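You operate a simulated robot arm through the tools that you are given. There is no shell and no other tool. Be economical: measure what you need, move in short steps, check, and stop when the job is done.

You run a simulated robot arm. Do the job below in one go: nothing can be reset, and whatever is moved stays where it is left.

## Task
Drip four drops from the teal dropper into the low beaker and stir.
Fine: stir till no streaks show; dropper back in its bottle, paddle back in its pot.

It is judged by the outcome, as a careful person would: the job done as asked, and still so three seconds after it is handed in. It fails if anything else is knocked over, pushed out of place, dropped, spilled or broken.

## Robot
A 6-joint arm with a two-finger parallel gripper, fixed in place. Base frame: the origin is at the foot of the arm, x ahead of it, y to its left, z up; the work surface is at about z = 950. Units: mm, rad, N and s.
With the tool pointing down near the work surface it reaches from about 220 to 620 mm from the base axis. Its first joint turns from -1.152 to 1.152 rad. Payload 2.7 kg.
The TCP is the grasp point between the finger pads, 23 mm short of the fingertips. In the tool frame z runs along the fingers and y along their closing line. Largest opening 94 mm; finger width 38, thickness 10; the body of the gripper, 54 by 96 mm, starts 39 mm behind the TCP.
Orientation is that of the tool frame in the base frame, as a unit quaternion [x, y, z, w]. With the fingers straight down and closing along the base's y, the tool's x points along the base's -x, its y along +y and its z along -z.

## Interface
- The arm moves only by the tool arm_command. Its arguments are lists of equal length, an entry for each row: "slide": the shift along the tool's x, y, z in mm, a list of three; "dr": the turn, a rotation vector about the tool's x, y, z in rad, a list of three; "jaw": the opening, from 0 (shut) to 1 (fully open). In form: {"slide": [[tx, ty, tz], ...], "dr": [[rx, ry, rz], ...], "jaw": [jaw, ...]}. A call has 1 to 20 rows; each row is the pose to reach, as a shift and turn from the pose commanded when the call began, along the tool's axes at that moment. Rows are played at 5 a second. More than 50 mm and 0.15 rad between two rows, or a gripper value outside its range, and nothing of the call is played. A pose out of reach is approached as far as the arm can. The call stops where the force on the tool passes 40 N (or 10 N more than at its start, if that is more) or the arm is blocked; 0.2 s more then pass. The fingers move at their own pace (about 45 mm/s each) and stop on an object; they squeeze with about 34 N. The grip force told is the motor's: it shows also when the fingers shut on nothing. Time passes only in rows, and 0.2 s behind the last, so rows that repeat a pose let the fingers close. The reply holds the time, the measured pose of the TCP, the force on the tool along the base axes, the opening and the grip force, in the units named above and with some noise.
- Cameras (640 x 400 px; columns grow to the right, rows downward): "scene" is fixed at [72.3, -424.6, 1422.7]; the picture's right is [0.81, -0.58, 0.00], its down [-0.22, -0.31, -0.92] and it looks along [0.54, 0.75, -0.38] (base axes); focal length 291 px, centre (320, 200). "wrist" rides on the gripper at [86, 16, -74] in the tool frame; the picture's right is [-0.18, 0.98, 0.00], its down [-0.58, -0.11, -0.81] and it looks along [-0.79, -0.15, 0.59] (tool axes); focal length 243 px, centre (320, 200). There is no depth. A picture from a camera that has moved, and an enlarged one, comes with that camera's place and axes in the base frame and with its lens.
- get_image(camera): a new picture of that camera. No time passes.
- enlarge(camera, box): a new picture of the part [left, top, right, bottom] of that camera's present view, enlarged. No time passes.
- hand_in(): hands the job in; it is judged then, once.

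Work in short steps. Places have to be worked out from the pictures, the camera data and where the tool is seen: move nearer, look again, correct. Check each grasp and each placing, and mend what went wrong. You have 120 turns and 64 pictures in all, those below and enlarged ones among them. Open the gripper and draw the arm clear of the work before you hand the job in, unless the task says otherwise; then end with one line.

The tools are called after ">>>" by a JSON object that holds its "method" and its "body". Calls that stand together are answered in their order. arm_command: Moves the arm, as the interface text tells. Its arguments: {"type":"object","properties":{"slide":{"type":"array","items":{"type":"array","items":{"type":"number"}}},"dr":{"type":"array","items":{"type":"array","items":{"type":"number"}}},"jaw":{"type":"array","items":{"type":"number"}}},"required":["slide","dr","jaw"]} The other tools are called the same way: get_image (camera) takes a picture; enlarge (camera, box) takes an enlarged picture of a part of a camera's view; hand_in () hands the job in.

At the start:

```text
clock: 0.0
position: [353.9, -56.9, 1305.2]
ee_rot: [0.0, 1.0, 0.0, 0.0]
wrist_force: [0.3, 0.3, 0.0]
width: 93.9
gripper_force: 0.0
```

scene: 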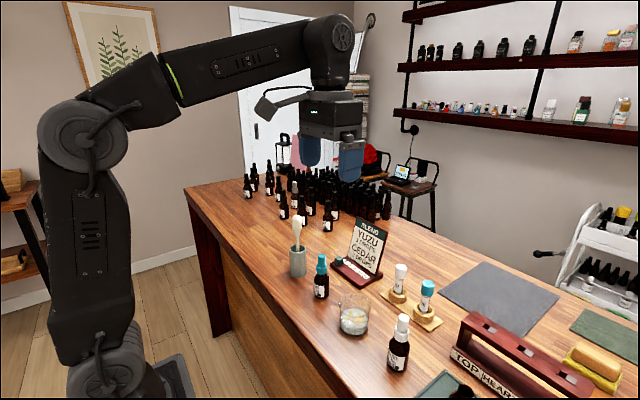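
wrist: 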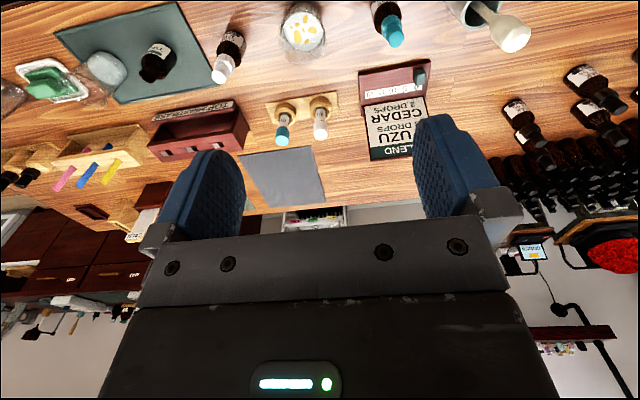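

I'll enlarge the work area to identify the teal dropper, beaker, and paddle pot.

>>> {"method": "enlarge", "body": {"camera": "scene", "box": [260, 200, 480, 400]}}

>>> {"method": "enlarge", "body": {"camera": "wrist", "box": [180, 0, 560, 200]}}

```text
2.00 times, centred on (370, 300) of scene
camera zoom: at [72.3, -424.6, 1422.7], right [0.81, -0.58, 0.0], down [-0.22, -0.31, -0.92], along [0.54, 0.75, -0.38], focal length 582 px, centre (220, 0)
```

zoom: 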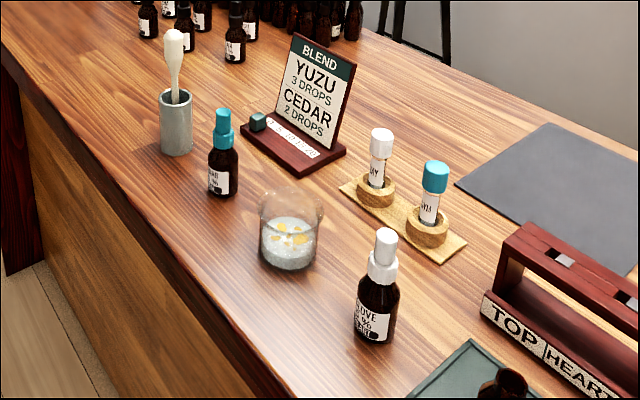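

```text
1.68 times, centred on (370, 100) of wrist
camera zoom: at [267.4, -41.0, 1378.8], right [0.18, 0.98, 0.0], down [0.58, -0.11, 0.81], along [0.79, -0.15, -0.59], focal length 409 px, centre (236, 368)
```

zoom: 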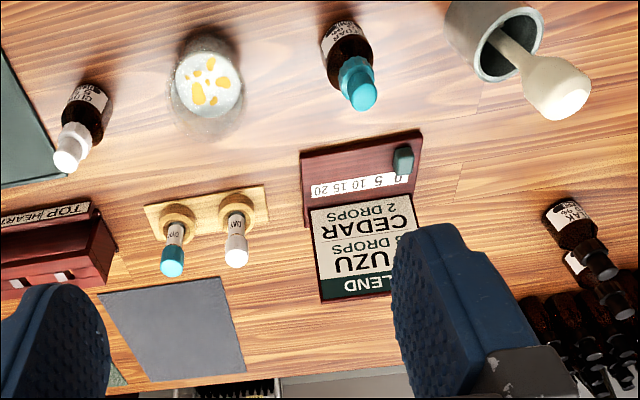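

The teal dropper bulb's top is at about (396, 22, 1064), the beaker at about (400, -90), and the paddle pot at about (400, 130) with its tip near z=1128. I'll move above the dropper bottle with the jaws partly open and look again.

>>> {"method": "arm_command", "body": {"slide": [[-8, 15, 30], [-16, 30, 60], [-24, 45, 90], [-32, 60, 115], [-42, 79, 135], [-42, 79, 155], [-42, 79, 155]], "dr": [[0, 0, 0], [0, 0, 0], [0, 0, 0], [0, 0, 0], [0, 0, 0], [0, 0, 0], [0, 0, 0]], "jaw": [0.6, 0.6, 0.6, 0.6, 0.6, 0.6, 0.6]}}

>>> {"method": "get_image", "body": {"camera": "wrist"}}

>>> {"method": "enlarge", "body": {"camera": "scene", "box": [270, 200, 430, 300]}}

```text
clock: 1.6
position: [396.0, 22.8, 1148.7]
ee_rot: [0.0, 1.0, 0.0, 0.0]
wrist_force: [0.6, -1.0, 0.9]
width: 56.6
gripper_force: 0.0
```

```text
59 pictures are left
camera wrist: at [309.1, 37.6, 1223.8], right [0.18, 0.98, 0.0], down [0.58, -0.11, 0.81], along [0.79, -0.15, -0.59], focal length 243 px, centre (320, 200)
```

wrist: 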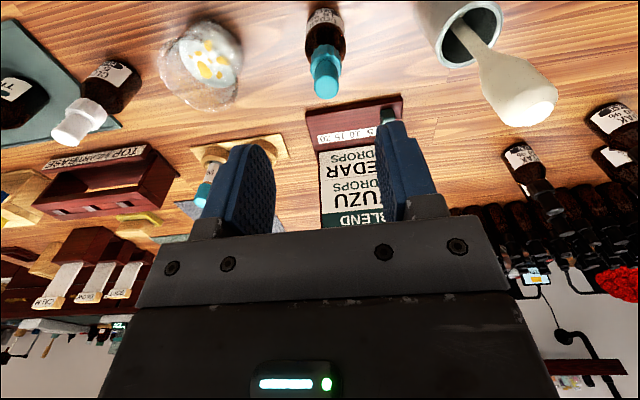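

```text
4.00 times, centred on (350, 250) of scene
camera zoom: at [72.3, -424.6, 1422.7], right [0.81, -0.58, 0.0], down [-0.22, -0.31, -0.92], along [0.54, 0.75, -0.38], focal length 1163 px, centre (200, 0)
```

zoom: 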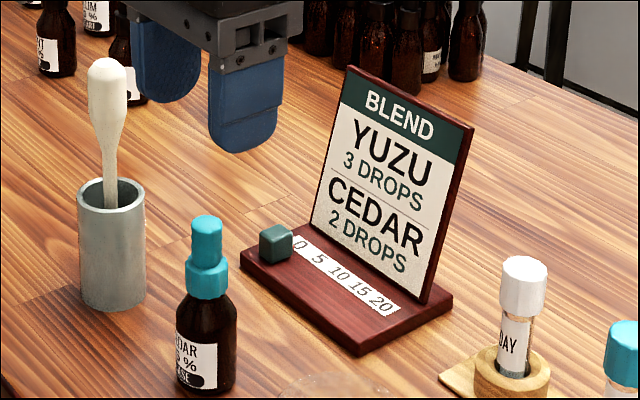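

The bulb axis is at about (398, 24.5), with the bulb spanning z 1035–1064 and the collar below it. I'll descend with the fingertips just above the collar, then look.

>>> {"method": "arm_command", "body": {"slide": [[-2, 2, 20], [-2, 2, 40], [-2, 2, 60], [-2, 2, 75], [-2, 2, 87], [-2, 2, 87]], "dr": [[0, 0, 0], [0, 0, 0], [0, 0, 0], [0, 0, 0], [0, 0, 0], [0, 0, 0]], "jaw": [0.45, 0.45, 0.45, 0.45, 0.4, 0.4]}}

>>> {"method": "get_image", "body": {"camera": "wrist"}}

>>> {"method": "enlarge", "body": {"camera": "scene", "box": [270, 200, 430, 300]}}

```text
clock: 3.0
position: [397.8, 23.5, 1061.9]
ee_rot: [0.0, 1.0, 0.0, 0.0]
wrist_force: [0.3, 0.3, 1.1]
width: 37.5
gripper_force: 0.0
```

```text
57 pictures are left
camera wrist: at [311.5, 39.7, 1135.7], right [0.18, 0.98, 0.0], down [0.58, -0.11, 0.81], along [0.79, -0.15, -0.59], focal length 243 px, centre (320, 200)
```

wrist: 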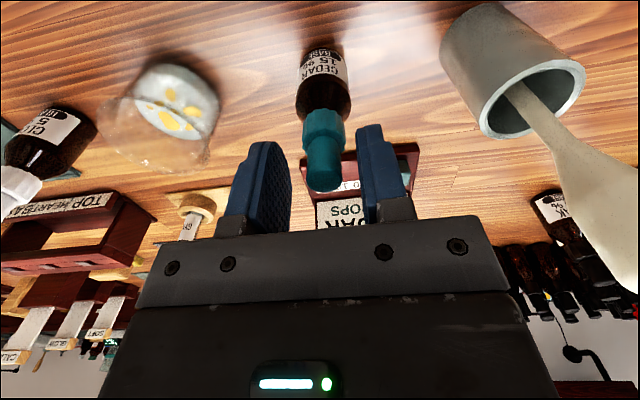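

```text
4.00 times, centred on (350, 250) of scene
camera zoom: at [72.3, -424.6, 1422.7], right [0.81, -0.58, 0.0], down [-0.22, -0.31, -0.92], along [0.54, 0.75, -0.38], focal length 1163 px, centre (200, 0)
```

zoom: 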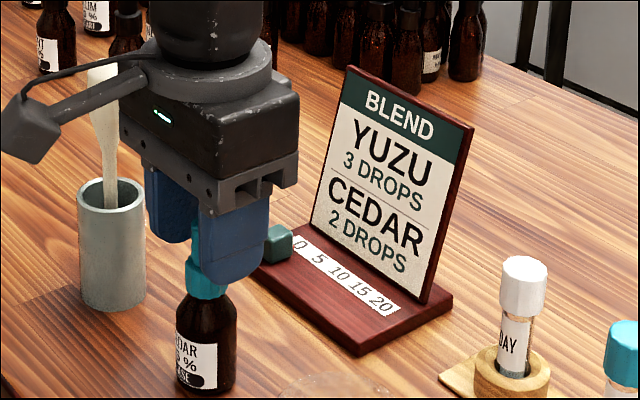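

The bulb is centred between the pads. I'll close in gentle stages to find where contact begins.

>>> {"method": "arm_command", "body": {"slide": [[0, 0, 0], [0, 0, 0], [0, 0, 0], [0, 0, 0]], "dr": [[0, 0, 0], [0, 0, 0], [0, 0, 0], [0, 0, 0]], "jaw": [0.25, 0.21, 0.19, 0.19]}}

```text
clock: 4.0
position: [397.8, 23.6, 1062.4]
ee_rot: [0.001, 1.0, 0.0, 0.0]
wrist_force: [0.3, -0.7, -0.2]
width: 17.8
gripper_force: 0.0
```

No contact at 17.8 mm, so I'll close a little further.

>>> {"method": "arm_command", "body": {"slide": [[0, 0, 0], [0, 0, 0], [0, 0, 0]], "dr": [[0, 0, 0], [0, 0, 0], [0, 0, 0]], "jaw": [0.17, 0.16, 0.16]}}

```text
clock: 4.8
position: [397.0, 23.2, 1061.3]
ee_rot: [0.0, 1.0, 0.0, 0.001]
wrist_force: [0.0, 0.6, 0.9]
width: 16.1
gripper_force: 24.6
```

Contact at about 16.1 mm. While still in the bottle, I'll squeeze harder and then relax, to learn how the bulb yields and to fill it.

>>> {"method": "arm_command", "body": {"slide": [[0, 0, 0], [0, 0, 0], [0, 0, 0]], "dr": [[0, 0, 0], [0, 0, 0], [0, 0, 0]], "jaw": [0.1, 0.1, 0.1]}}

>>> {"method": "enlarge", "body": {"camera": "wrist", "box": [240, 50, 400, 210]}}

>>> {"method": "arm_command", "body": {"slide": [[0, 0, 0], [0, 0, 0], [0, 0, 0]], "dr": [[0, 0, 0], [0, 0, 0], [0, 0, 0]], "jaw": [0.163, 0.163, 0.163]}}

```text
clock: 5.6
position: [397.8, 23.1, 1060.7]
ee_rot: [0.001, 1.0, 0.0, 0.0]
wrist_force: [0.2, -0.3, -0.3]
width: 16.4
gripper_force: 24.2
```

```text
2.50 times, centred on (320, 130) of wrist
camera zoom: at [311.5, 39.6, 1136.0], right [0.18, 0.98, 0.0], down [0.58, -0.11, 0.81], along [0.79, -0.15, -0.59], focal length 606 px, centre (320, 375)
```

zoom: 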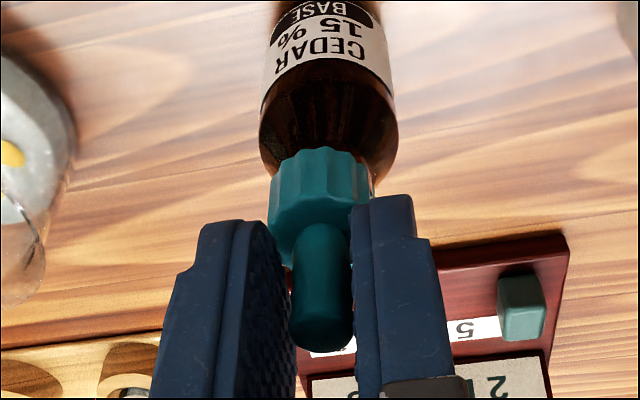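

```text
clock: 6.4
position: [398.0, 24.1, 1062.4]
ee_rot: [0.0, 1.0, 0.0, 0.0]
wrist_force: [-0.5, 0.1, -0.8]
width: 16.6
gripper_force: 15.7
```

The bulb is essentially rigid at about 16.3 mm. With a light grip I'll lift 12 mm and see whether the dropper alone comes out.

>>> {"method": "arm_command", "body": {"slide": [[0, 0, -3], [0, 0, -6], [0, 0, -9], [0, 0, -12], [0, 0, -12]], "dr": [[0, 0, 0], [0, 0, 0], [0, 0, 0], [0, 0, 0], [0, 0, 0]], "jaw": [0.163, 0.163, 0.163, 0.163, 0.163]}}

>>> {"method": "enlarge", "body": {"camera": "scene", "box": [270, 220, 390, 310]}}

```text
clock: 7.6
position: [398.2, 23.7, 1075.6]
ee_rot: [0.0, 1.0, 0.0, 0.001]
wrist_force: [-0.2, 0.0, -0.8]
width: 16.4
gripper_force: 15.0
```

```text
4.44 times, centred on (330, 265) of scene
camera zoom: at [72.3, -424.6, 1422.7], right [0.81, -0.58, 0.0], down [-0.22, -0.31, -0.92], along [0.54, 0.75, -0.38], focal length 1293 px, centre (276, -89)
```

zoom: 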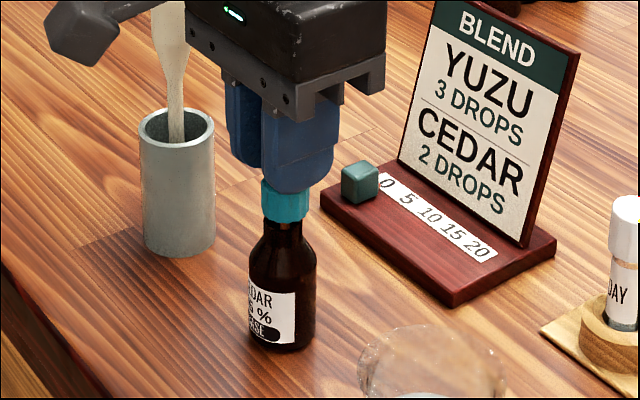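

The bottle stayed put and the collar has separated from the neck. I'll continue straight up to clear the pipette, then look.

>>> {"method": "arm_command", "body": {"slide": [[0, 0, -10], [0, 0, -20], [0, 0, -30], [0, 0, -40], [0, 0, -50], [0, 0, -60], [0, 0, -70], [0, 0, -80], [0, 0, -90], [0, 0, -90]], "dr": [[0, 0, 0], [0, 0, 0], [0, 0, 0], [0, 0, 0], [0, 0, 0], [0, 0, 0], [0, 0, 0], [0, 0, 0], [0, 0, 0], [0, 0, 0]], "jaw": [0.163, 0.163, 0.163, 0.163, 0.163, 0.163, 0.163, 0.163, 0.163, 0.163]}}

>>> {"method": "enlarge", "body": {"camera": "scene", "box": [270, 200, 430, 340]}}

>>> {"method": "get_image", "body": {"camera": "wrist"}}

```text
clock: 9.8
position: [397.0, 23.9, 1165.0]
ee_rot: [0.0, 1.0, 0.0, 0.0]
wrist_force: [-0.6, 0.0, -1.4]
width: 16.5
gripper_force: 24.4
```

```text
2.86 times, centred on (350, 270) of scene
camera zoom: at [72.3, -424.6, 1422.7], right [0.81, -0.58, 0.0], down [-0.22, -0.31, -0.92], along [0.54, 0.75, -0.38], focal length 831 px, centre (234, 0)
```

zoom: 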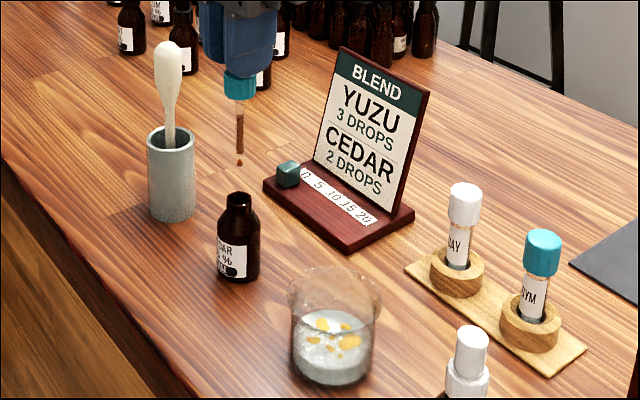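

```text
52 pictures are left
camera wrist: at [311.0, 40.1, 1239.1], right [0.18, 0.98, 0.0], down [0.58, -0.11, 0.81], along [0.79, -0.15, -0.59], focal length 243 px, centre (320, 200)
```

wrist: 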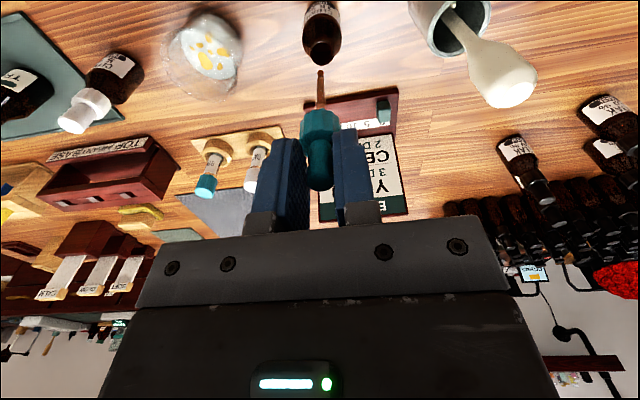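

There seems to be a drop or tapered tip below the pipette; I'll enlarge it before going anywhere.

>>> {"method": "enlarge", "body": {"camera": "scene", "box": [310, 210, 350, 290]}}

```text
5.00 times, centred on (330, 250) of scene
camera zoom: at [72.3, -424.6, 1422.7], right [0.81, -0.58, 0.0], down [-0.22, -0.31, -0.92], along [0.54, 0.75, -0.38], focal length 1454 px, centre (270, -50)
```

zoom: 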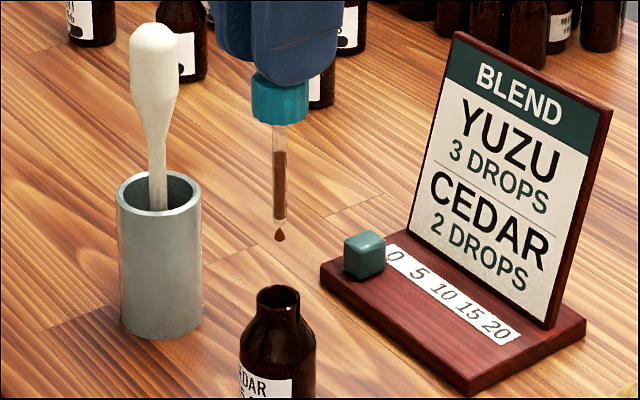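

A pendant drop hangs at the tip while I'm right above the bottle's own mouth, which is a safe place to test. I'll wait a second and see whether it drips by itself.

>>> {"method": "arm_command", "body": {"slide": [[0, 0, 0], [0, 0, 0], [0, 0, 0], [0, 0, 0]], "dr": [[0, 0, 0], [0, 0, 0], [0, 0, 0], [0, 0, 0]], "jaw": [0.163, 0.163, 0.163, 0.163]}}

>>> {"method": "enlarge", "body": {"camera": "scene", "box": [310, 210, 350, 290]}}

```text
clock: 10.8
position: [396.6, 24.9, 1165.6]
ee_rot: [0.0, 1.0, 0.0, 0.0]
wrist_force: [-0.4, 0.2, 1.0]
width: 17.2
gripper_force: 5.6
```

```text
5.00 times, centred on (330, 250) of scene
camera zoom: at [72.3, -424.6, 1422.7], right [0.81, -0.58, 0.0], down [-0.22, -0.31, -0.92], along [0.54, 0.75, -0.38], focal length 1454 px, centre (270, -50)
```

zoom: 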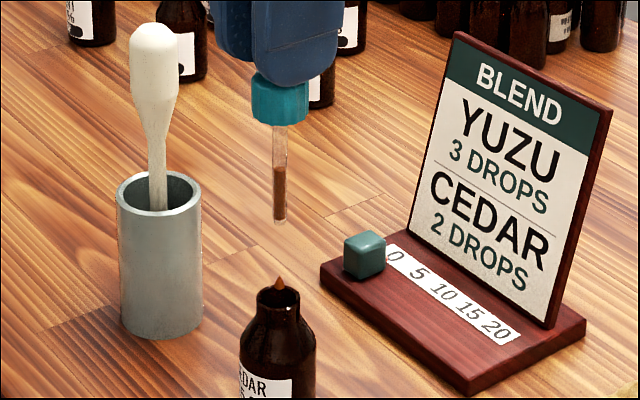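

It dripped on its own, back into the bottle. I'll watch another second to learn whether the drip is time- or grip-driven.

>>> {"method": "arm_command", "body": {"slide": [[0, 0, 0], [0, 0, 0], [0, 0, 0], [0, 0, 0]], "dr": [[0, 0, 0], [0, 0, 0], [0, 0, 0], [0, 0, 0]], "jaw": [0.17, 0.17, 0.17, 0.17]}}

>>> {"method": "enlarge", "body": {"camera": "scene", "box": [310, 210, 350, 290]}}

```text
clock: 11.8
position: [397.7, 24.0, 1163.2]
ee_rot: [0.001, 1.0, 0.0, 0.0]
wrist_force: [-0.1, -0.2, -0.1]
width: 16.8
gripper_force: 10.1
```

```text
5.00 times, centred on (330, 250) of scene
camera zoom: at [72.3, -424.6, 1422.7], right [0.81, -0.58, 0.0], down [-0.22, -0.31, -0.92], along [0.54, 0.75, -0.38], focal length 1454 px, centre (270, -50)
```

zoom: 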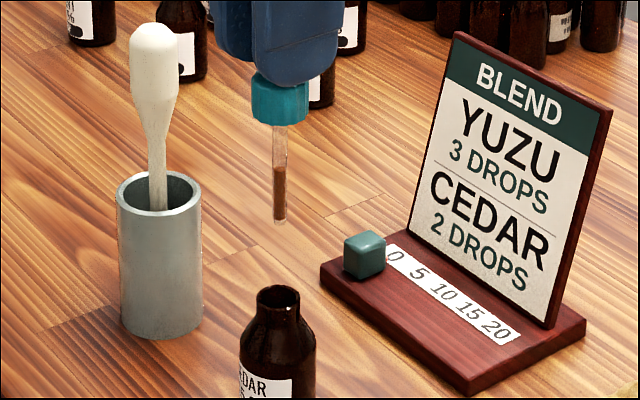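

The level is unchanged with a light hold, so dripping is grip-driven. Still over the bottle, I'll test one short squeeze (0.4 s) and return to the light hold.

>>> {"method": "arm_command", "body": {"slide": [[0, 0, 0], [0, 0, 0]], "dr": [[0, 0, 0], [0, 0, 0]], "jaw": [0.14, 0.14]}}

>>> {"method": "enlarge", "body": {"camera": "scene", "box": [310, 210, 350, 290]}}

>>> {"method": "arm_command", "body": {"slide": [[0, 0, 0], [0, 0, 0]], "dr": [[0, 0, 0], [0, 0, 0]], "jaw": [0.17, 0.17]}}

>>> {"method": "enlarge", "body": {"camera": "scene", "box": [310, 210, 350, 290]}}

```text
clock: 12.4
position: [397.7, 23.9, 1164.0]
ee_rot: [0.0, 1.0, 0.0, -0.001]
wrist_force: [-0.4, 0.6, -0.7]
width: 16.1
gripper_force: 24.1
```

```text
5.00 times, centred on (330, 250) of scene
camera zoom: at [72.3, -424.6, 1422.7], right [0.81, -0.58, 0.0], down [-0.22, -0.31, -0.92], along [0.54, 0.75, -0.38], focal length 1454 px, centre (270, -50)
```

zoom: 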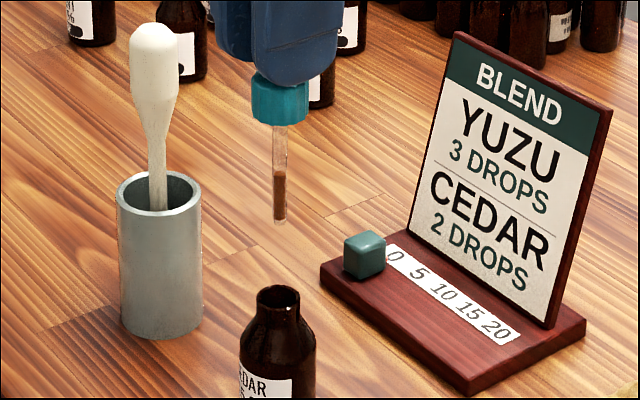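

```text
clock: 13.0
position: [398.0, 24.8, 1164.5]
ee_rot: [0.0, 1.0, -0.001, 0.0]
wrist_force: [0.4, 0.1, -0.3]
width: 16.9
gripper_force: 9.7
```

```text
5.00 times, centred on (330, 250) of scene
camera zoom: at [72.3, -424.6, 1422.7], right [0.81, -0.58, 0.0], down [-0.22, -0.31, -0.92], along [0.54, 0.75, -0.38], focal length 1454 px, centre (270, -50)
```

zoom: 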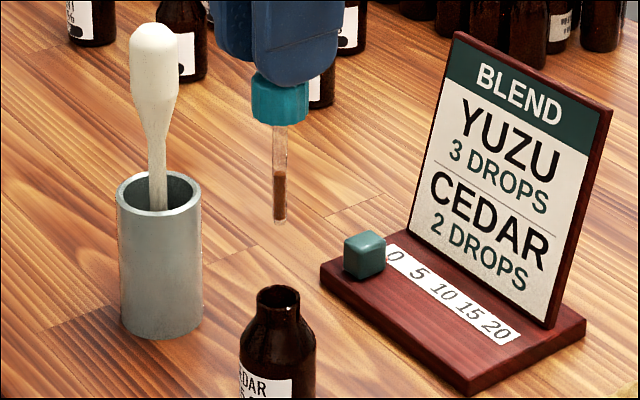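

There was at most a slight level change. I'll squeeze a bit longer (0.8 s) over the bottle and look.

>>> {"method": "arm_command", "body": {"slide": [[0, 0, 0], [0, 0, 0], [0, 0, 0]], "dr": [[0, 0, 0], [0, 0, 0], [0, 0, 0]], "jaw": [0.14, 0.14, 0.14]}}

>>> {"method": "enlarge", "body": {"camera": "scene", "box": [310, 210, 350, 290]}}

```text
clock: 13.8
position: [396.8, 23.0, 1164.5]
ee_rot: [0.0, 1.0, 0.0, 0.001]
wrist_force: [-0.6, 0.0, 0.3]
width: 16.2
gripper_force: 24.0
```

```text
5.00 times, centred on (330, 250) of scene
camera zoom: at [72.3, -424.6, 1422.7], right [0.81, -0.58, 0.0], down [-0.22, -0.31, -0.92], along [0.54, 0.75, -0.38], focal length 1454 px, centre (270, -50)
```

zoom: 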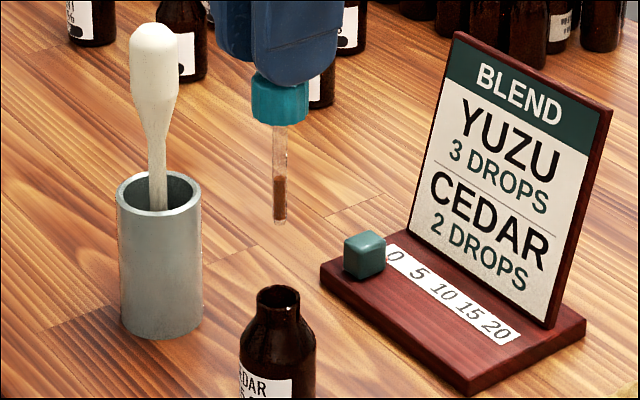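

The level seems to fall about 4 px per squeeze. I'll keep the squeeze held for 1.2 s to tell "one drop per squeeze" from continuous flow.

>>> {"method": "arm_command", "body": {"slide": [[0, 0, 0], [0, 0, 0], [0, 0, 0], [0, 0, 0], [0, 0, 0]], "dr": [[0, 0, 0], [0, 0, 0], [0, 0, 0], [0, 0, 0], [0, 0, 0]], "jaw": [0.14, 0.14, 0.14, 0.14, 0.14]}}

>>> {"method": "enlarge", "body": {"camera": "scene", "box": [318, 220, 338, 270]}}

```text
clock: 15.0
position: [397.7, 24.0, 1164.2]
ee_rot: [0.0, 1.0, 0.001, 0.0]
wrist_force: [-0.9, -0.1, -1.0]
width: 16.4
gripper_force: 24.1
```

```text
8.00 times, centred on (328, 245) of scene
camera zoom: at [72.3, -424.6, 1422.7], right [0.81, -0.58, 0.0], down [-0.22, -0.31, -0.92], along [0.54, 0.75, -0.38], focal length 2327 px, centre (256, -160)
```

zoom: 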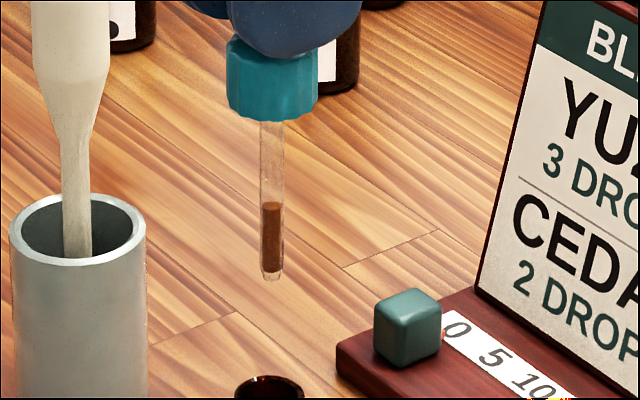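

The level barely changed during the held squeeze. Now one release and short squeeze, with 8x views to quantify a single drop.

>>> {"method": "arm_command", "body": {"slide": [[0, 0, 0], [0, 0, 0], [0, 0, 0]], "dr": [[0, 0, 0], [0, 0, 0], [0, 0, 0]], "jaw": [0.17, 0.17, 0.14]}}

>>> {"method": "enlarge", "body": {"camera": "scene", "box": [318, 220, 338, 270]}}

>>> {"method": "arm_command", "body": {"slide": [[0, 0, 0]], "dr": [[0, 0, 0]], "jaw": [0.17]}}

>>> {"method": "enlarge", "body": {"camera": "scene", "box": [318, 220, 338, 270]}}

```text
clock: 15.8
position: [397.3, 24.9, 1164.5]
ee_rot: [0.0, 1.0, 0.0, -0.001]
wrist_force: [0.4, 0.9, 0.2]
width: 16.3
gripper_force: 23.6
```

```text
8.00 times, centred on (328, 245) of scene
camera zoom: at [72.3, -424.6, 1422.7], right [0.81, -0.58, 0.0], down [-0.22, -0.31, -0.92], along [0.54, 0.75, -0.38], focal length 2327 px, centre (256, -160)
```

zoom: 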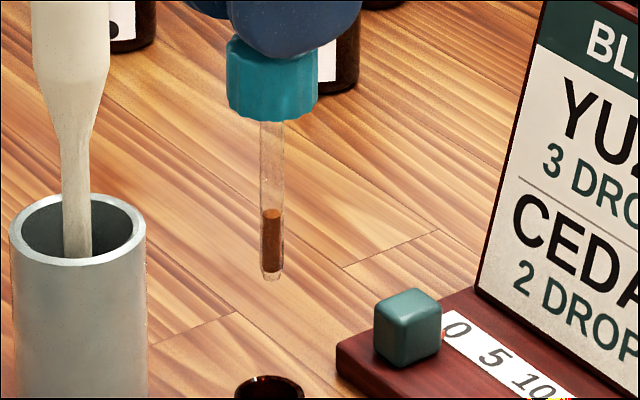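

```text
clock: 16.2
position: [397.3, 23.5, 1164.6]
ee_rot: [0.0, 1.0, 0.001, 0.0]
wrist_force: [-0.7, 0.5, 0.6]
width: 17.1
gripper_force: 5.1
```

```text
8.00 times, centred on (328, 245) of scene
camera zoom: at [72.3, -424.6, 1422.7], right [0.81, -0.58, 0.0], down [-0.22, -0.31, -0.92], along [0.54, 0.75, -0.38], focal length 2327 px, centre (256, -160)
```

zoom: 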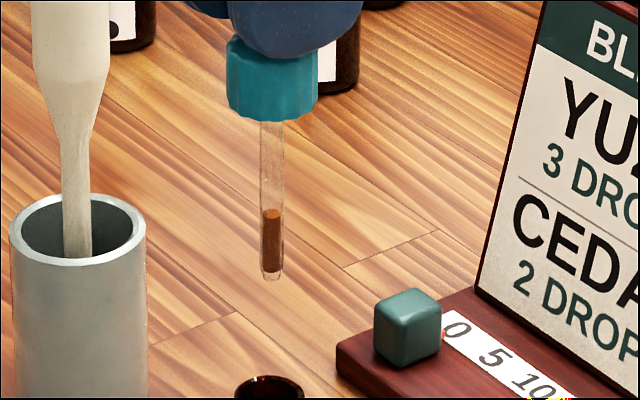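

One squeeze gives one drop (level 203→210 px), with about 9 drops left. Before travelling, I'll jiggle gently above the bottle at the light hold to make sure motion doesn't shed drops.

>>> {"method": "arm_command", "body": {"slide": [[0, 0, -8], [0, 0, -16], [0, 0, -8], [0, 0, 0], [0, 0, -8], [0, 0, -16], [0, 0, -8], [0, 0, 0], [0, 0, 0]], "dr": [[0, 0, 0], [0, 0, 0], [0, 0, 0], [0, 0, 0], [0, 0, 0], [0, 0, 0], [0, 0, 0], [0, 0, 0], [0, 0, 0]], "jaw": [0.17, 0.17, 0.17, 0.17, 0.17, 0.17, 0.17, 0.17, 0.17]}}

>>> {"method": "enlarge", "body": {"camera": "scene", "box": [318, 220, 338, 270]}}

```text
clock: 18.2
position: [397.8, 23.9, 1164.7]
ee_rot: [0.0, 1.0, 0.0, -0.001]
wrist_force: [0.5, -0.7, 1.6]
width: 17.0
gripper_force: 10.3
```

```text
8.00 times, centred on (328, 245) of scene
camera zoom: at [72.3, -424.6, 1422.7], right [0.81, -0.58, 0.0], down [-0.22, -0.31, -0.92], along [0.54, 0.75, -0.38], focal length 2327 px, centre (256, -160)
```

zoom: 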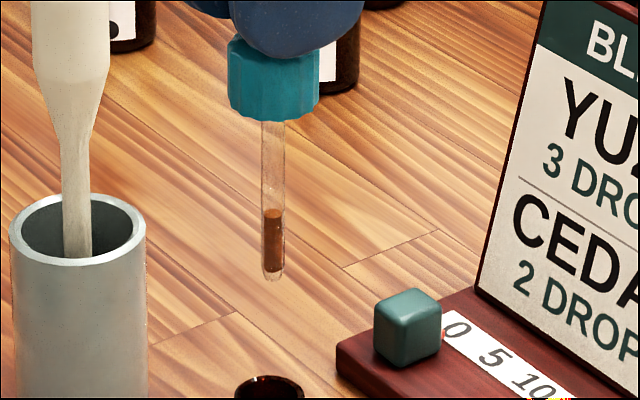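

The level is stable at the light hold, so I'll carry the dropper over to the beaker centre (~(399, -88)) and lower the tip to just above the rim.

>>> {"method": "arm_command", "body": {"slide": [[0, -6, 0], [0, -16, 0], [0, -28, 0], [0, -40, 0], [0, -52, 0], [0, -64, 0], [0, -76, 0], [0, -88, 0], [-1, -98, 0], [-1, -106, 0], [-1, -112, 0], [-1, -112, 10], [-1, -112, 20], [-1, -112, 30], [-1, -112, 30]], "dr": [[0, 0, 0], [0, 0, 0], [0, 0, 0], [0, 0, 0], [0, 0, 0], [0, 0, 0], [0, 0, 0], [0, 0, 0], [0, 0, 0], [0, 0, 0], [0, 0, 0], [0, 0, 0], [0, 0, 0], [0, 0, 0], [0, 0, 0]], "jaw": [0.17, 0.17, 0.17, 0.17, 0.17, 0.17, 0.17, 0.17, 0.17, 0.17, 0.17, 0.17, 0.17, 0.17, 0.17]}}

>>> {"method": "enlarge", "body": {"camera": "scene", "box": [320, 250, 400, 350]}}

>>> {"method": "get_image", "body": {"camera": "wrist"}}

```text
clock: 21.4
position: [398.6, -88.8, 1135.4]
ee_rot: [0.001, 1.0, 0.001, 0.0]
wrist_force: [0.6, 0.2, -0.6]
width: 16.9
gripper_force: 10.2
```

```text
4.00 times, centred on (360, 300) of scene
camera zoom: at [72.3, -424.6, 1422.7], right [0.81, -0.58, 0.0], down [-0.22, -0.31, -0.92], along [0.54, 0.75, -0.38], focal length 1163 px, centre (160, -200)
```

zoom: 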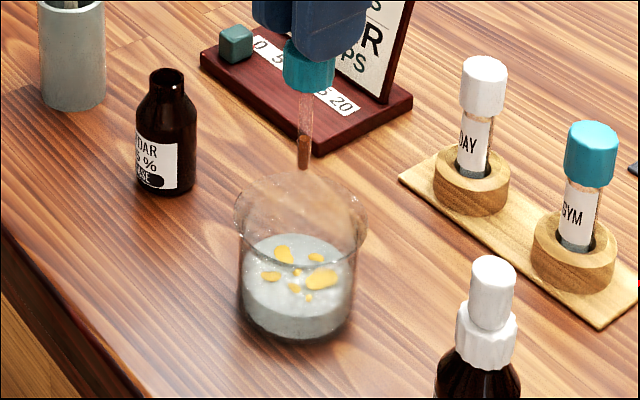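

```text
40 pictures are left
camera wrist: at [311.9, -72.9, 1209.2], right [0.18, 0.98, 0.0], down [0.58, -0.11, 0.81], along [0.79, -0.15, -0.59], focal length 243 px, centre (320, 200)
```

wrist: 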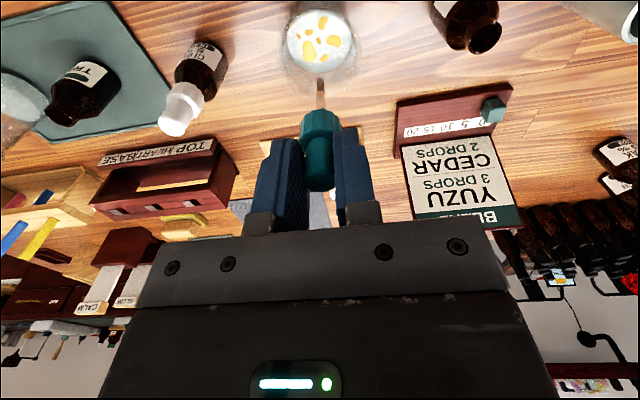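

The tip is centred above the rim. First squeeze now, then check.

>>> {"method": "arm_command", "body": {"slide": [[0, 0, 0], [0, 0, 0], [0, 0, 0], [0, 0, 0]], "dr": [[0, 0, 0], [0, 0, 0], [0, 0, 0], [0, 0, 0]], "jaw": [0.14, 0.14, 0.17, 0.17]}}

>>> {"method": "enlarge", "body": {"camera": "scene", "box": [320, 250, 400, 350]}}

```text
clock: 22.4
position: [397.8, -89.5, 1134.4]
ee_rot: [0.0, 1.0, 0.001, 0.0]
wrist_force: [-0.8, -1.0, 0.2]
width: 17.0
gripper_force: 9.9
```

```text
4.00 times, centred on (360, 300) of scene
camera zoom: at [72.3, -424.6, 1422.7], right [0.81, -0.58, 0.0], down [-0.22, -0.31, -0.92], along [0.54, 0.75, -0.38], focal length 1163 px, centre (160, -200)
```

zoom: 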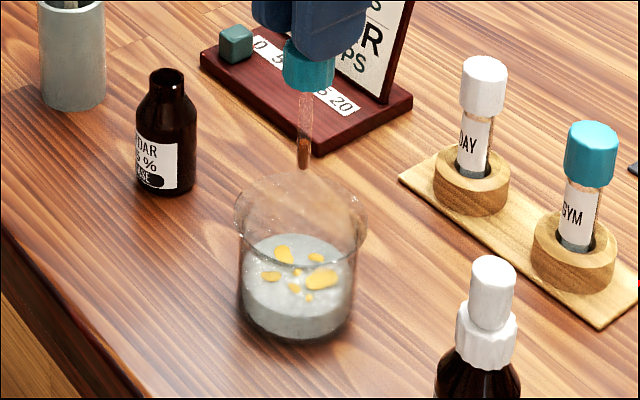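

The level fell about one drop's worth but nothing obvious shows in the beaker. I'll look closely at both tip and liquid.

>>> {"method": "enlarge", "body": {"camera": "scene", "box": [340, 280, 372, 340]}}

>>> {"method": "enlarge", "body": {"camera": "wrist", "box": [280, 0, 360, 100]}}

```text
6.67 times, centred on (356, 310) of scene
camera zoom: at [72.3, -424.6, 1422.7], right [0.81, -0.58, 0.0], down [-0.22, -0.31, -0.92], along [0.54, 0.75, -0.38], focal length 1939 px, centre (80, -533)
```

zoom: 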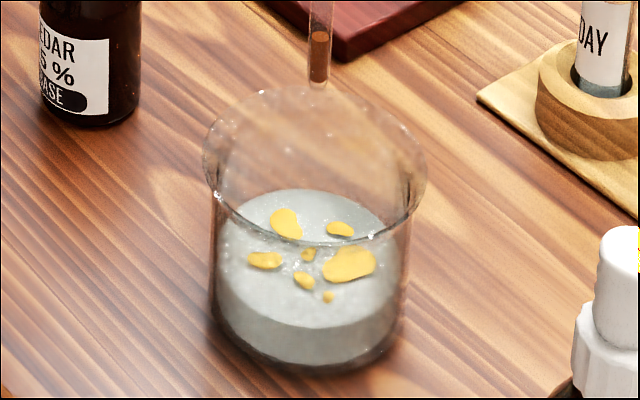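

```text
4.00 times, centred on (320, 50) of wrist
camera zoom: at [311.9, -72.8, 1209.4], right [0.18, 0.98, 0.0], down [0.58, -0.11, 0.81], along [0.79, -0.15, -0.59], focal length 970 px, centre (320, 800)
```

zoom: 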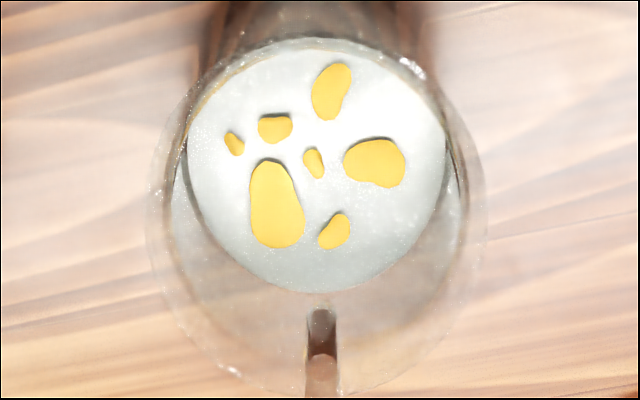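

Nothing distinct in the liquid, so I'll take an 8x baseline of the pipette level, squeeze a second time for just one row, and check in the same view.

>>> {"method": "enlarge", "body": {"camera": "scene", "box": [346, 270, 366, 320]}}

>>> {"method": "arm_command", "body": {"slide": [[0, 0, 0]], "dr": [[0, 0, 0]], "jaw": [0.14]}}

>>> {"method": "enlarge", "body": {"camera": "scene", "box": [346, 270, 366, 320]}}

```text
8.00 times, centred on (356, 295) of scene
camera zoom: at [72.3, -424.6, 1422.7], right [0.81, -0.58, 0.0], down [-0.22, -0.31, -0.92], along [0.54, 0.75, -0.38], focal length 2327 px, centre (32, -560)
```

zoom: 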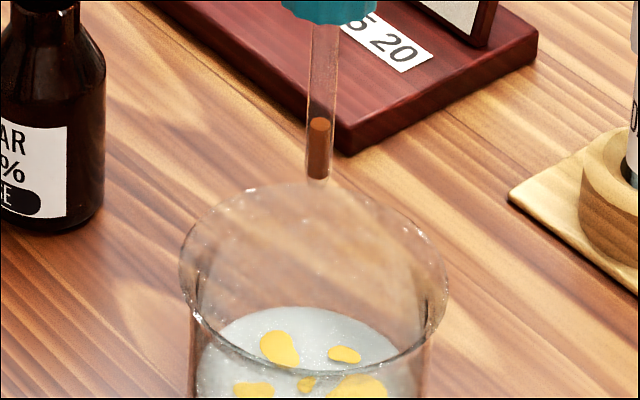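

```text
clock: 22.8
position: [399.6, -88.8, 1135.4]
ee_rot: [-0.001, 1.0, 0.0, 0.0]
wrist_force: [-0.7, -1.4, -0.2]
width: 16.3
gripper_force: 23.4
```

```text
8.00 times, centred on (356, 295) of scene
camera zoom: at [72.3, -424.6, 1422.7], right [0.81, -0.58, 0.0], down [-0.22, -0.31, -0.92], along [0.54, 0.75, -0.38], focal length 2327 px, centre (32, -560)
```

zoom: 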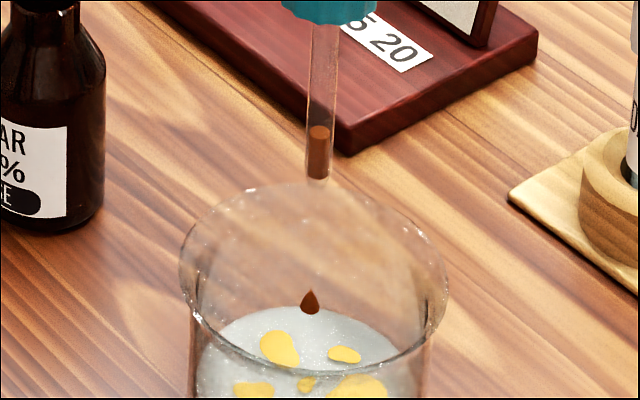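

I caught drop two in flight toward the liquid (level 110→117→126 px). Release, then the third squeeze.

>>> {"method": "arm_command", "body": {"slide": [[0, 0, 0], [0, 0, 0], [0, 0, 0]], "dr": [[0, 0, 0], [0, 0, 0], [0, 0, 0]], "jaw": [0.17, 0.17, 0.14]}}

>>> {"method": "enlarge", "body": {"camera": "scene", "box": [346, 270, 366, 320]}}

```text
clock: 23.6
position: [398.6, -88.7, 1135.3]
ee_rot: [0.0, 1.0, 0.001, -0.001]
wrist_force: [-0.3, 0.3, 0.0]
width: 16.2
gripper_force: 24.4
```

```text
8.00 times, centred on (356, 295) of scene
camera zoom: at [72.3, -424.6, 1422.7], right [0.81, -0.58, 0.0], down [-0.22, -0.31, -0.92], along [0.54, 0.75, -0.38], focal length 2327 px, centre (32, -560)
```

zoom: 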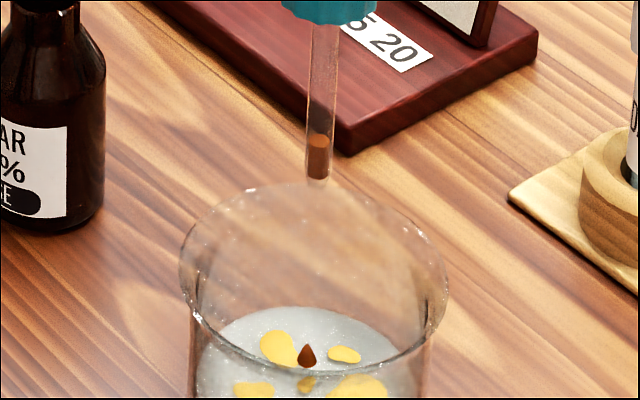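

Drop three is in flight (level 134). Now the fourth and last squeeze, with an image.

>>> {"method": "arm_command", "body": {"slide": [[0, 0, 0], [0, 0, 0], [0, 0, 0]], "dr": [[0, 0, 0], [0, 0, 0], [0, 0, 0]], "jaw": [0.17, 0.17, 0.14]}}

>>> {"method": "enlarge", "body": {"camera": "scene", "box": [346, 270, 366, 320]}}

>>> {"method": "arm_command", "body": {"slide": [[0, 0, 0], [0, 0, 0], [0, 0, 0]], "dr": [[0, 0, 0], [0, 0, 0], [0, 0, 0]], "jaw": [0.17, 0.17, 0.17]}}

>>> {"method": "enlarge", "body": {"camera": "scene", "box": [346, 270, 366, 320]}}

```text
clock: 24.4
position: [398.5, -88.7, 1135.8]
ee_rot: [0.001, 1.0, 0.001, 0.0]
wrist_force: [0.1, 0.1, 0.0]
width: 16.1
gripper_force: 24.3
```

```text
8.00 times, centred on (356, 295) of scene
camera zoom: at [72.3, -424.6, 1422.7], right [0.81, -0.58, 0.0], down [-0.22, -0.31, -0.92], along [0.54, 0.75, -0.38], focal length 2327 px, centre (32, -560)
```

zoom: 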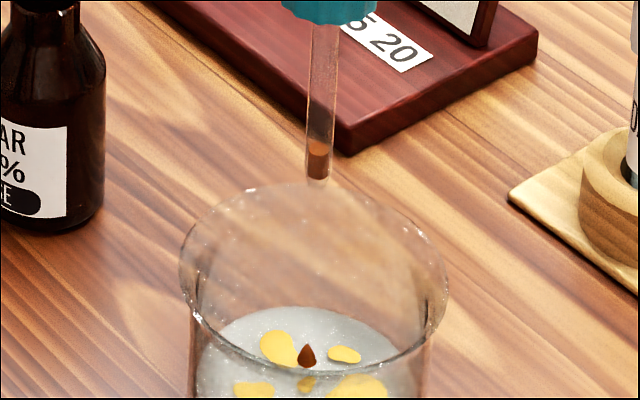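

```text
clock: 25.2
position: [397.9, -88.6, 1135.3]
ee_rot: [0.0, 1.0, 0.0, 0.001]
wrist_force: [-0.2, 0.2, 0.0]
width: 16.9
gripper_force: 0.8
```

```text
8.00 times, centred on (356, 295) of scene
camera zoom: at [72.3, -424.6, 1422.7], right [0.81, -0.58, 0.0], down [-0.22, -0.31, -0.92], along [0.54, 0.75, -0.38], focal length 2327 px, centre (32, -560)
```

zoom: 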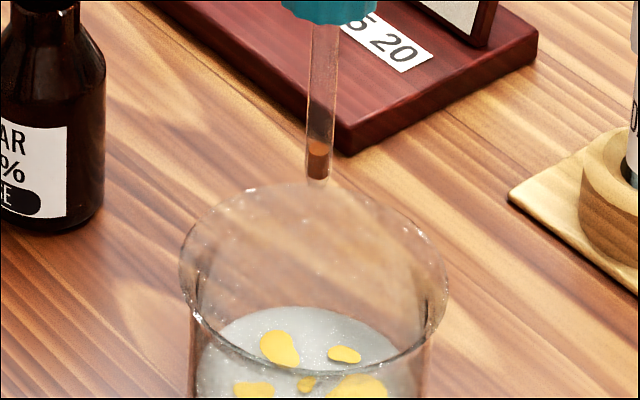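

All four drops are in. I'll carry the dropper back above its bottle at the light hold, and check alignment before inserting.

>>> {"method": "arm_command", "body": {"slide": [[0, 0, -10], [0, 0, -20], [0, 0, -30], [0, 6, -30], [0, 16, -30], [0, 28, -30], [0, 40, -30], [0, 52, -30], [0, 64, -30], [0, 76, -30], [0, 88, -30], [1, 98, -30], [1, 106, -30], [1, 112, -30], [1, 112, -30], [1, 112, -30]], "dr": [[0, 0, 0], [0, 0, 0], [0, 0, 0], [0, 0, 0], [0, 0, 0], [0, 0, 0], [0, 0, 0], [0, 0, 0], [0, 0, 0], [0, 0, 0], [0, 0, 0], [0, 0, 0], [0, 0, 0], [0, 0, 0], [0, 0, 0], [0, 0, 0]], "jaw": [0.169, 0.169, 0.169, 0.169, 0.169, 0.169, 0.169, 0.169, 0.169, 0.169, 0.169, 0.169, 0.169, 0.169, 0.169, 0.169]}}

>>> {"method": "enlarge", "body": {"camera": "scene", "box": [310, 210, 350, 290]}}

>>> {"method": "enlarge", "body": {"camera": "wrist", "box": [260, 0, 380, 160]}}

```text
clock: 28.6
position: [397.6, 24.3, 1165.1]
ee_rot: [-0.001, 1.0, 0.0, 0.0]
wrist_force: [0.7, 0.6, -0.3]
width: 16.7
gripper_force: 9.9
```

```text
5.00 times, centred on (330, 250) of scene
camera zoom: at [72.3, -424.6, 1422.7], right [0.81, -0.58, 0.0], down [-0.22, -0.31, -0.92], along [0.54, 0.75, -0.38], focal length 1454 px, centre (270, -50)
```

zoom: 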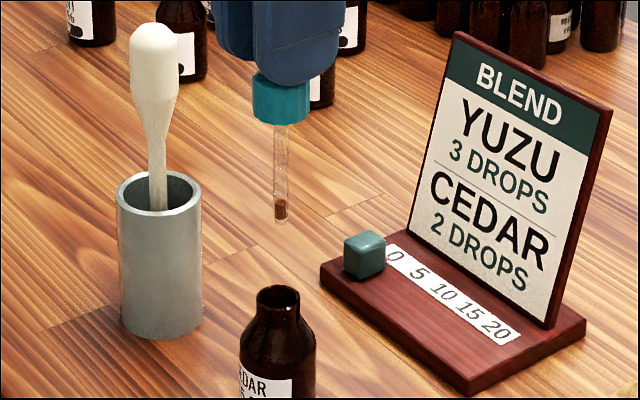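

```text
2.50 times, centred on (320, 80) of wrist
camera zoom: at [311.6, 40.1, 1239.0], right [0.18, 0.98, 0.0], down [0.58, -0.11, 0.81], along [0.79, -0.15, -0.59], focal length 606 px, centre (320, 500)
```

zoom: 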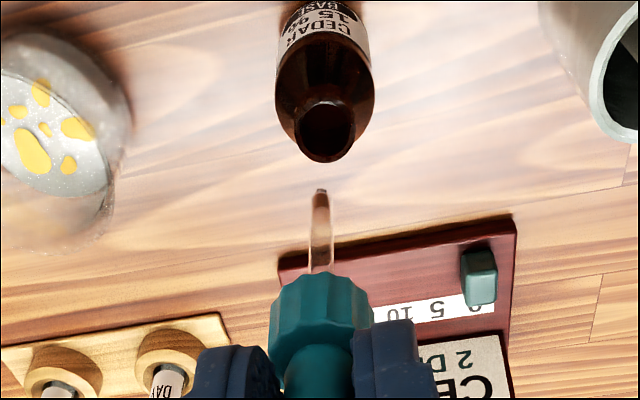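

The dropper is back over its bottle. I'll check the level at 8x to be sure no drop was lost on the way, then insert straight down along the withdrawal path.

>>> {"method": "enlarge", "body": {"camera": "scene", "box": [318, 220, 338, 270]}}

>>> {"method": "arm_command", "body": {"slide": [[0, 0, 10], [0, 0, 20], [0, 0, 30], [0, 0, 40], [0, 0, 50], [0, 0, 60], [0, 0, 70], [0, 0, 80], [0, 0, 80]], "dr": [[0, 0, 0], [0, 0, 0], [0, 0, 0], [0, 0, 0], [0, 0, 0], [0, 0, 0], [0, 0, 0], [0, 0, 0], [0, 0, 0]], "jaw": [0.169, 0.169, 0.169, 0.169, 0.169, 0.169, 0.169, 0.169, 0.169]}}

>>> {"method": "enlarge", "body": {"camera": "scene", "box": [270, 200, 430, 300]}}

```text
8.00 times, centred on (328, 245) of scene
camera zoom: at [72.3, -424.6, 1422.7], right [0.81, -0.58, 0.0], down [-0.22, -0.31, -0.92], along [0.54, 0.75, -0.38], focal length 2327 px, centre (256, -160)
```

zoom: 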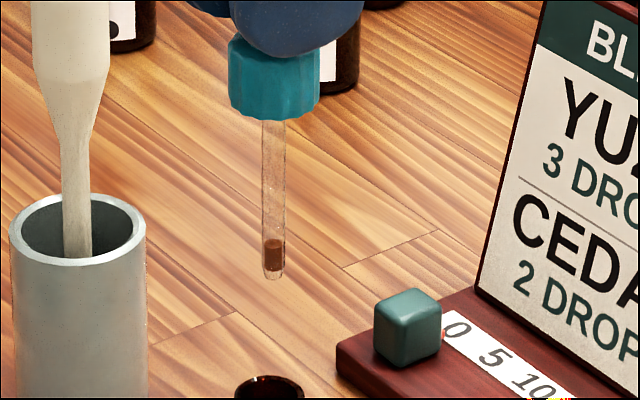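

```text
clock: 30.6
position: [397.3, 23.8, 1084.1]
ee_rot: [0.001, 1.0, 0.0, 0.0]
wrist_force: [1.1, 0.3, 0.3]
width: 17.1
gripper_force: 0.9
```

```text
4.00 times, centred on (350, 250) of scene
camera zoom: at [72.3, -424.6, 1422.7], right [0.81, -0.58, 0.0], down [-0.22, -0.31, -0.92], along [0.54, 0.75, -0.38], focal length 1163 px, centre (200, 0)
```

zoom: 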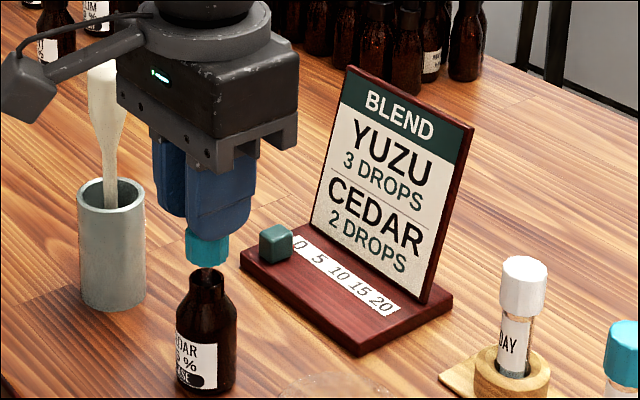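

The level of 240 matches exactly four drops used, and the pipette is in the neck. I'll lower the last ~22 mm until seated.

>>> {"method": "arm_command", "body": {"slide": [[0, 0, 6], [0, 0, 12], [0, 0, 17], [0, 0, 20], [0, 0, 22], [0, 0, 22]], "dr": [[0, 0, 0], [0, 0, 0], [0, 0, 0], [0, 0, 0], [0, 0, 0], [0, 0, 0]], "jaw": [0.169, 0.169, 0.169, 0.169, 0.169, 0.169]}}

>>> {"method": "enlarge", "body": {"camera": "scene", "box": [270, 220, 390, 310]}}

```text
clock: 32.0
position: [397.3, 24.0, 1063.0]
ee_rot: [0.0, 1.0, 0.0, -0.001]
wrist_force: [-0.7, -0.4, -0.3]
width: 16.7
gripper_force: 9.9
```

```text
4.44 times, centred on (330, 265) of scene
camera zoom: at [72.3, -424.6, 1422.7], right [0.81, -0.58, 0.0], down [-0.22, -0.31, -0.92], along [0.54, 0.75, -0.38], focal length 1293 px, centre (276, -89)
```

zoom: 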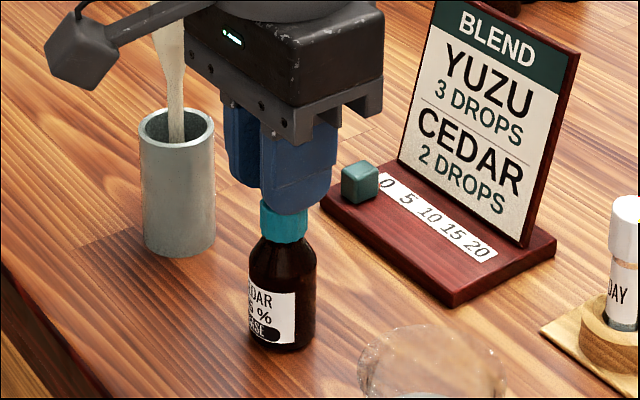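

It's seated. I'll open and rise straight up, well above the paddle's height, then look at the paddle.

>>> {"method": "arm_command", "body": {"slide": [[0, 0, 0], [0, 0, 0], [0, 0, -20], [0, 0, -50], [0, 0, -85], [0, 0, -125], [0, 0, -165], [0, 20, -200], [0, 50, -220], [0, 50, -220]], "dr": [[0, 0, 0], [0, 0, 0], [0, 0, 0], [0, 0, 0], [0, 0, 0], [0, 0, 0], [0, 0, 0], [0, 0, 0], [0, 0, 0], [0, 0, 0]], "jaw": [0.3, 0.4, 0.4, 0.5, 0.5, 0.6, 0.6, 0.6, 0.6, 0.6]}}

>>> {"method": "get_image", "body": {"camera": "wrist"}}

>>> {"method": "enlarge", "body": {"camera": "scene", "box": [270, 205, 350, 305]}}

```text
clock: 34.2
position: [397.4, 71.9, 1282.5]
ee_rot: [0.0, 1.0, 0.0, 0.001]
wrist_force: [0.1, -0.4, 0.0]
width: 56.5
gripper_force: 0.0
```

```text
26 pictures are left
camera wrist: at [311.3, 88.2, 1356.4], right [0.18, 0.98, 0.0], down [0.58, -0.11, 0.81], along [0.79, -0.15, -0.59], focal length 243 px, centre (320, 200)
```

wrist: 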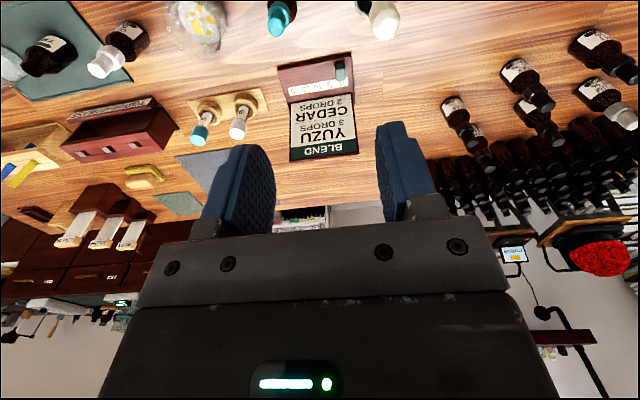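

```text
4.00 times, centred on (310, 255) of scene
camera zoom: at [72.3, -424.6, 1422.7], right [0.81, -0.58, 0.0], down [-0.22, -0.31, -0.92], along [0.54, 0.75, -0.38], focal length 1163 px, centre (360, -20)
```

zoom: 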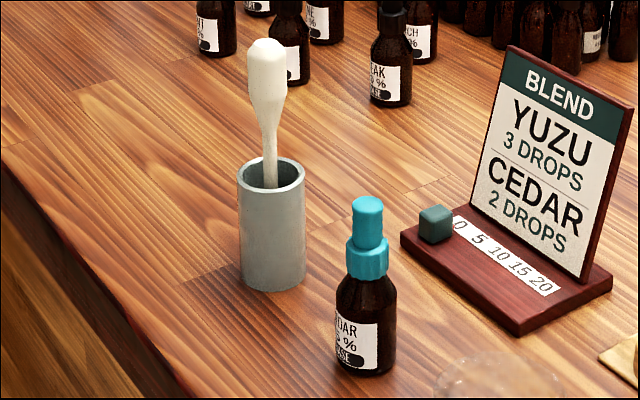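

The dropper is properly back in its bottle. The paddle's top is at about (395, 120, 1123) and the pot centre at (400, 130). I'll move above the paddle for a closer look.

>>> {"method": "arm_command", "body": {"slide": [[0, 25, 15], [0, 50, 40], [0, 50, 75], [0, 50, 85], [0, 50, 85]], "dr": [[0, 0, 0], [0, 0, 0], [0, 0, 0], [0, 0, 0], [0, 0, 0]], "jaw": [0.6, 0.6, 0.6, 0.6, 0.6]}}

>>> {"method": "enlarge", "body": {"camera": "wrist", "box": [220, 0, 420, 200]}}

```text
clock: 35.4
position: [396.5, 123.8, 1197.3]
ee_rot: [0.0, 1.0, 0.0, 0.001]
wrist_force: [-0.6, 0.3, -0.5]
width: 56.2
gripper_force: 0.0
```

```text
2.00 times, centred on (320, 100) of wrist
camera zoom: at [310.9, 140.3, 1271.0], right [0.18, 0.98, 0.0], down [0.58, -0.11, 0.81], along [0.79, -0.15, -0.59], focal length 485 px, centre (320, 400)
```

zoom: 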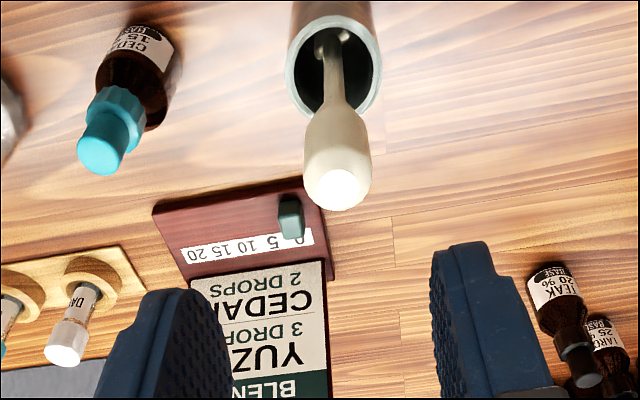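

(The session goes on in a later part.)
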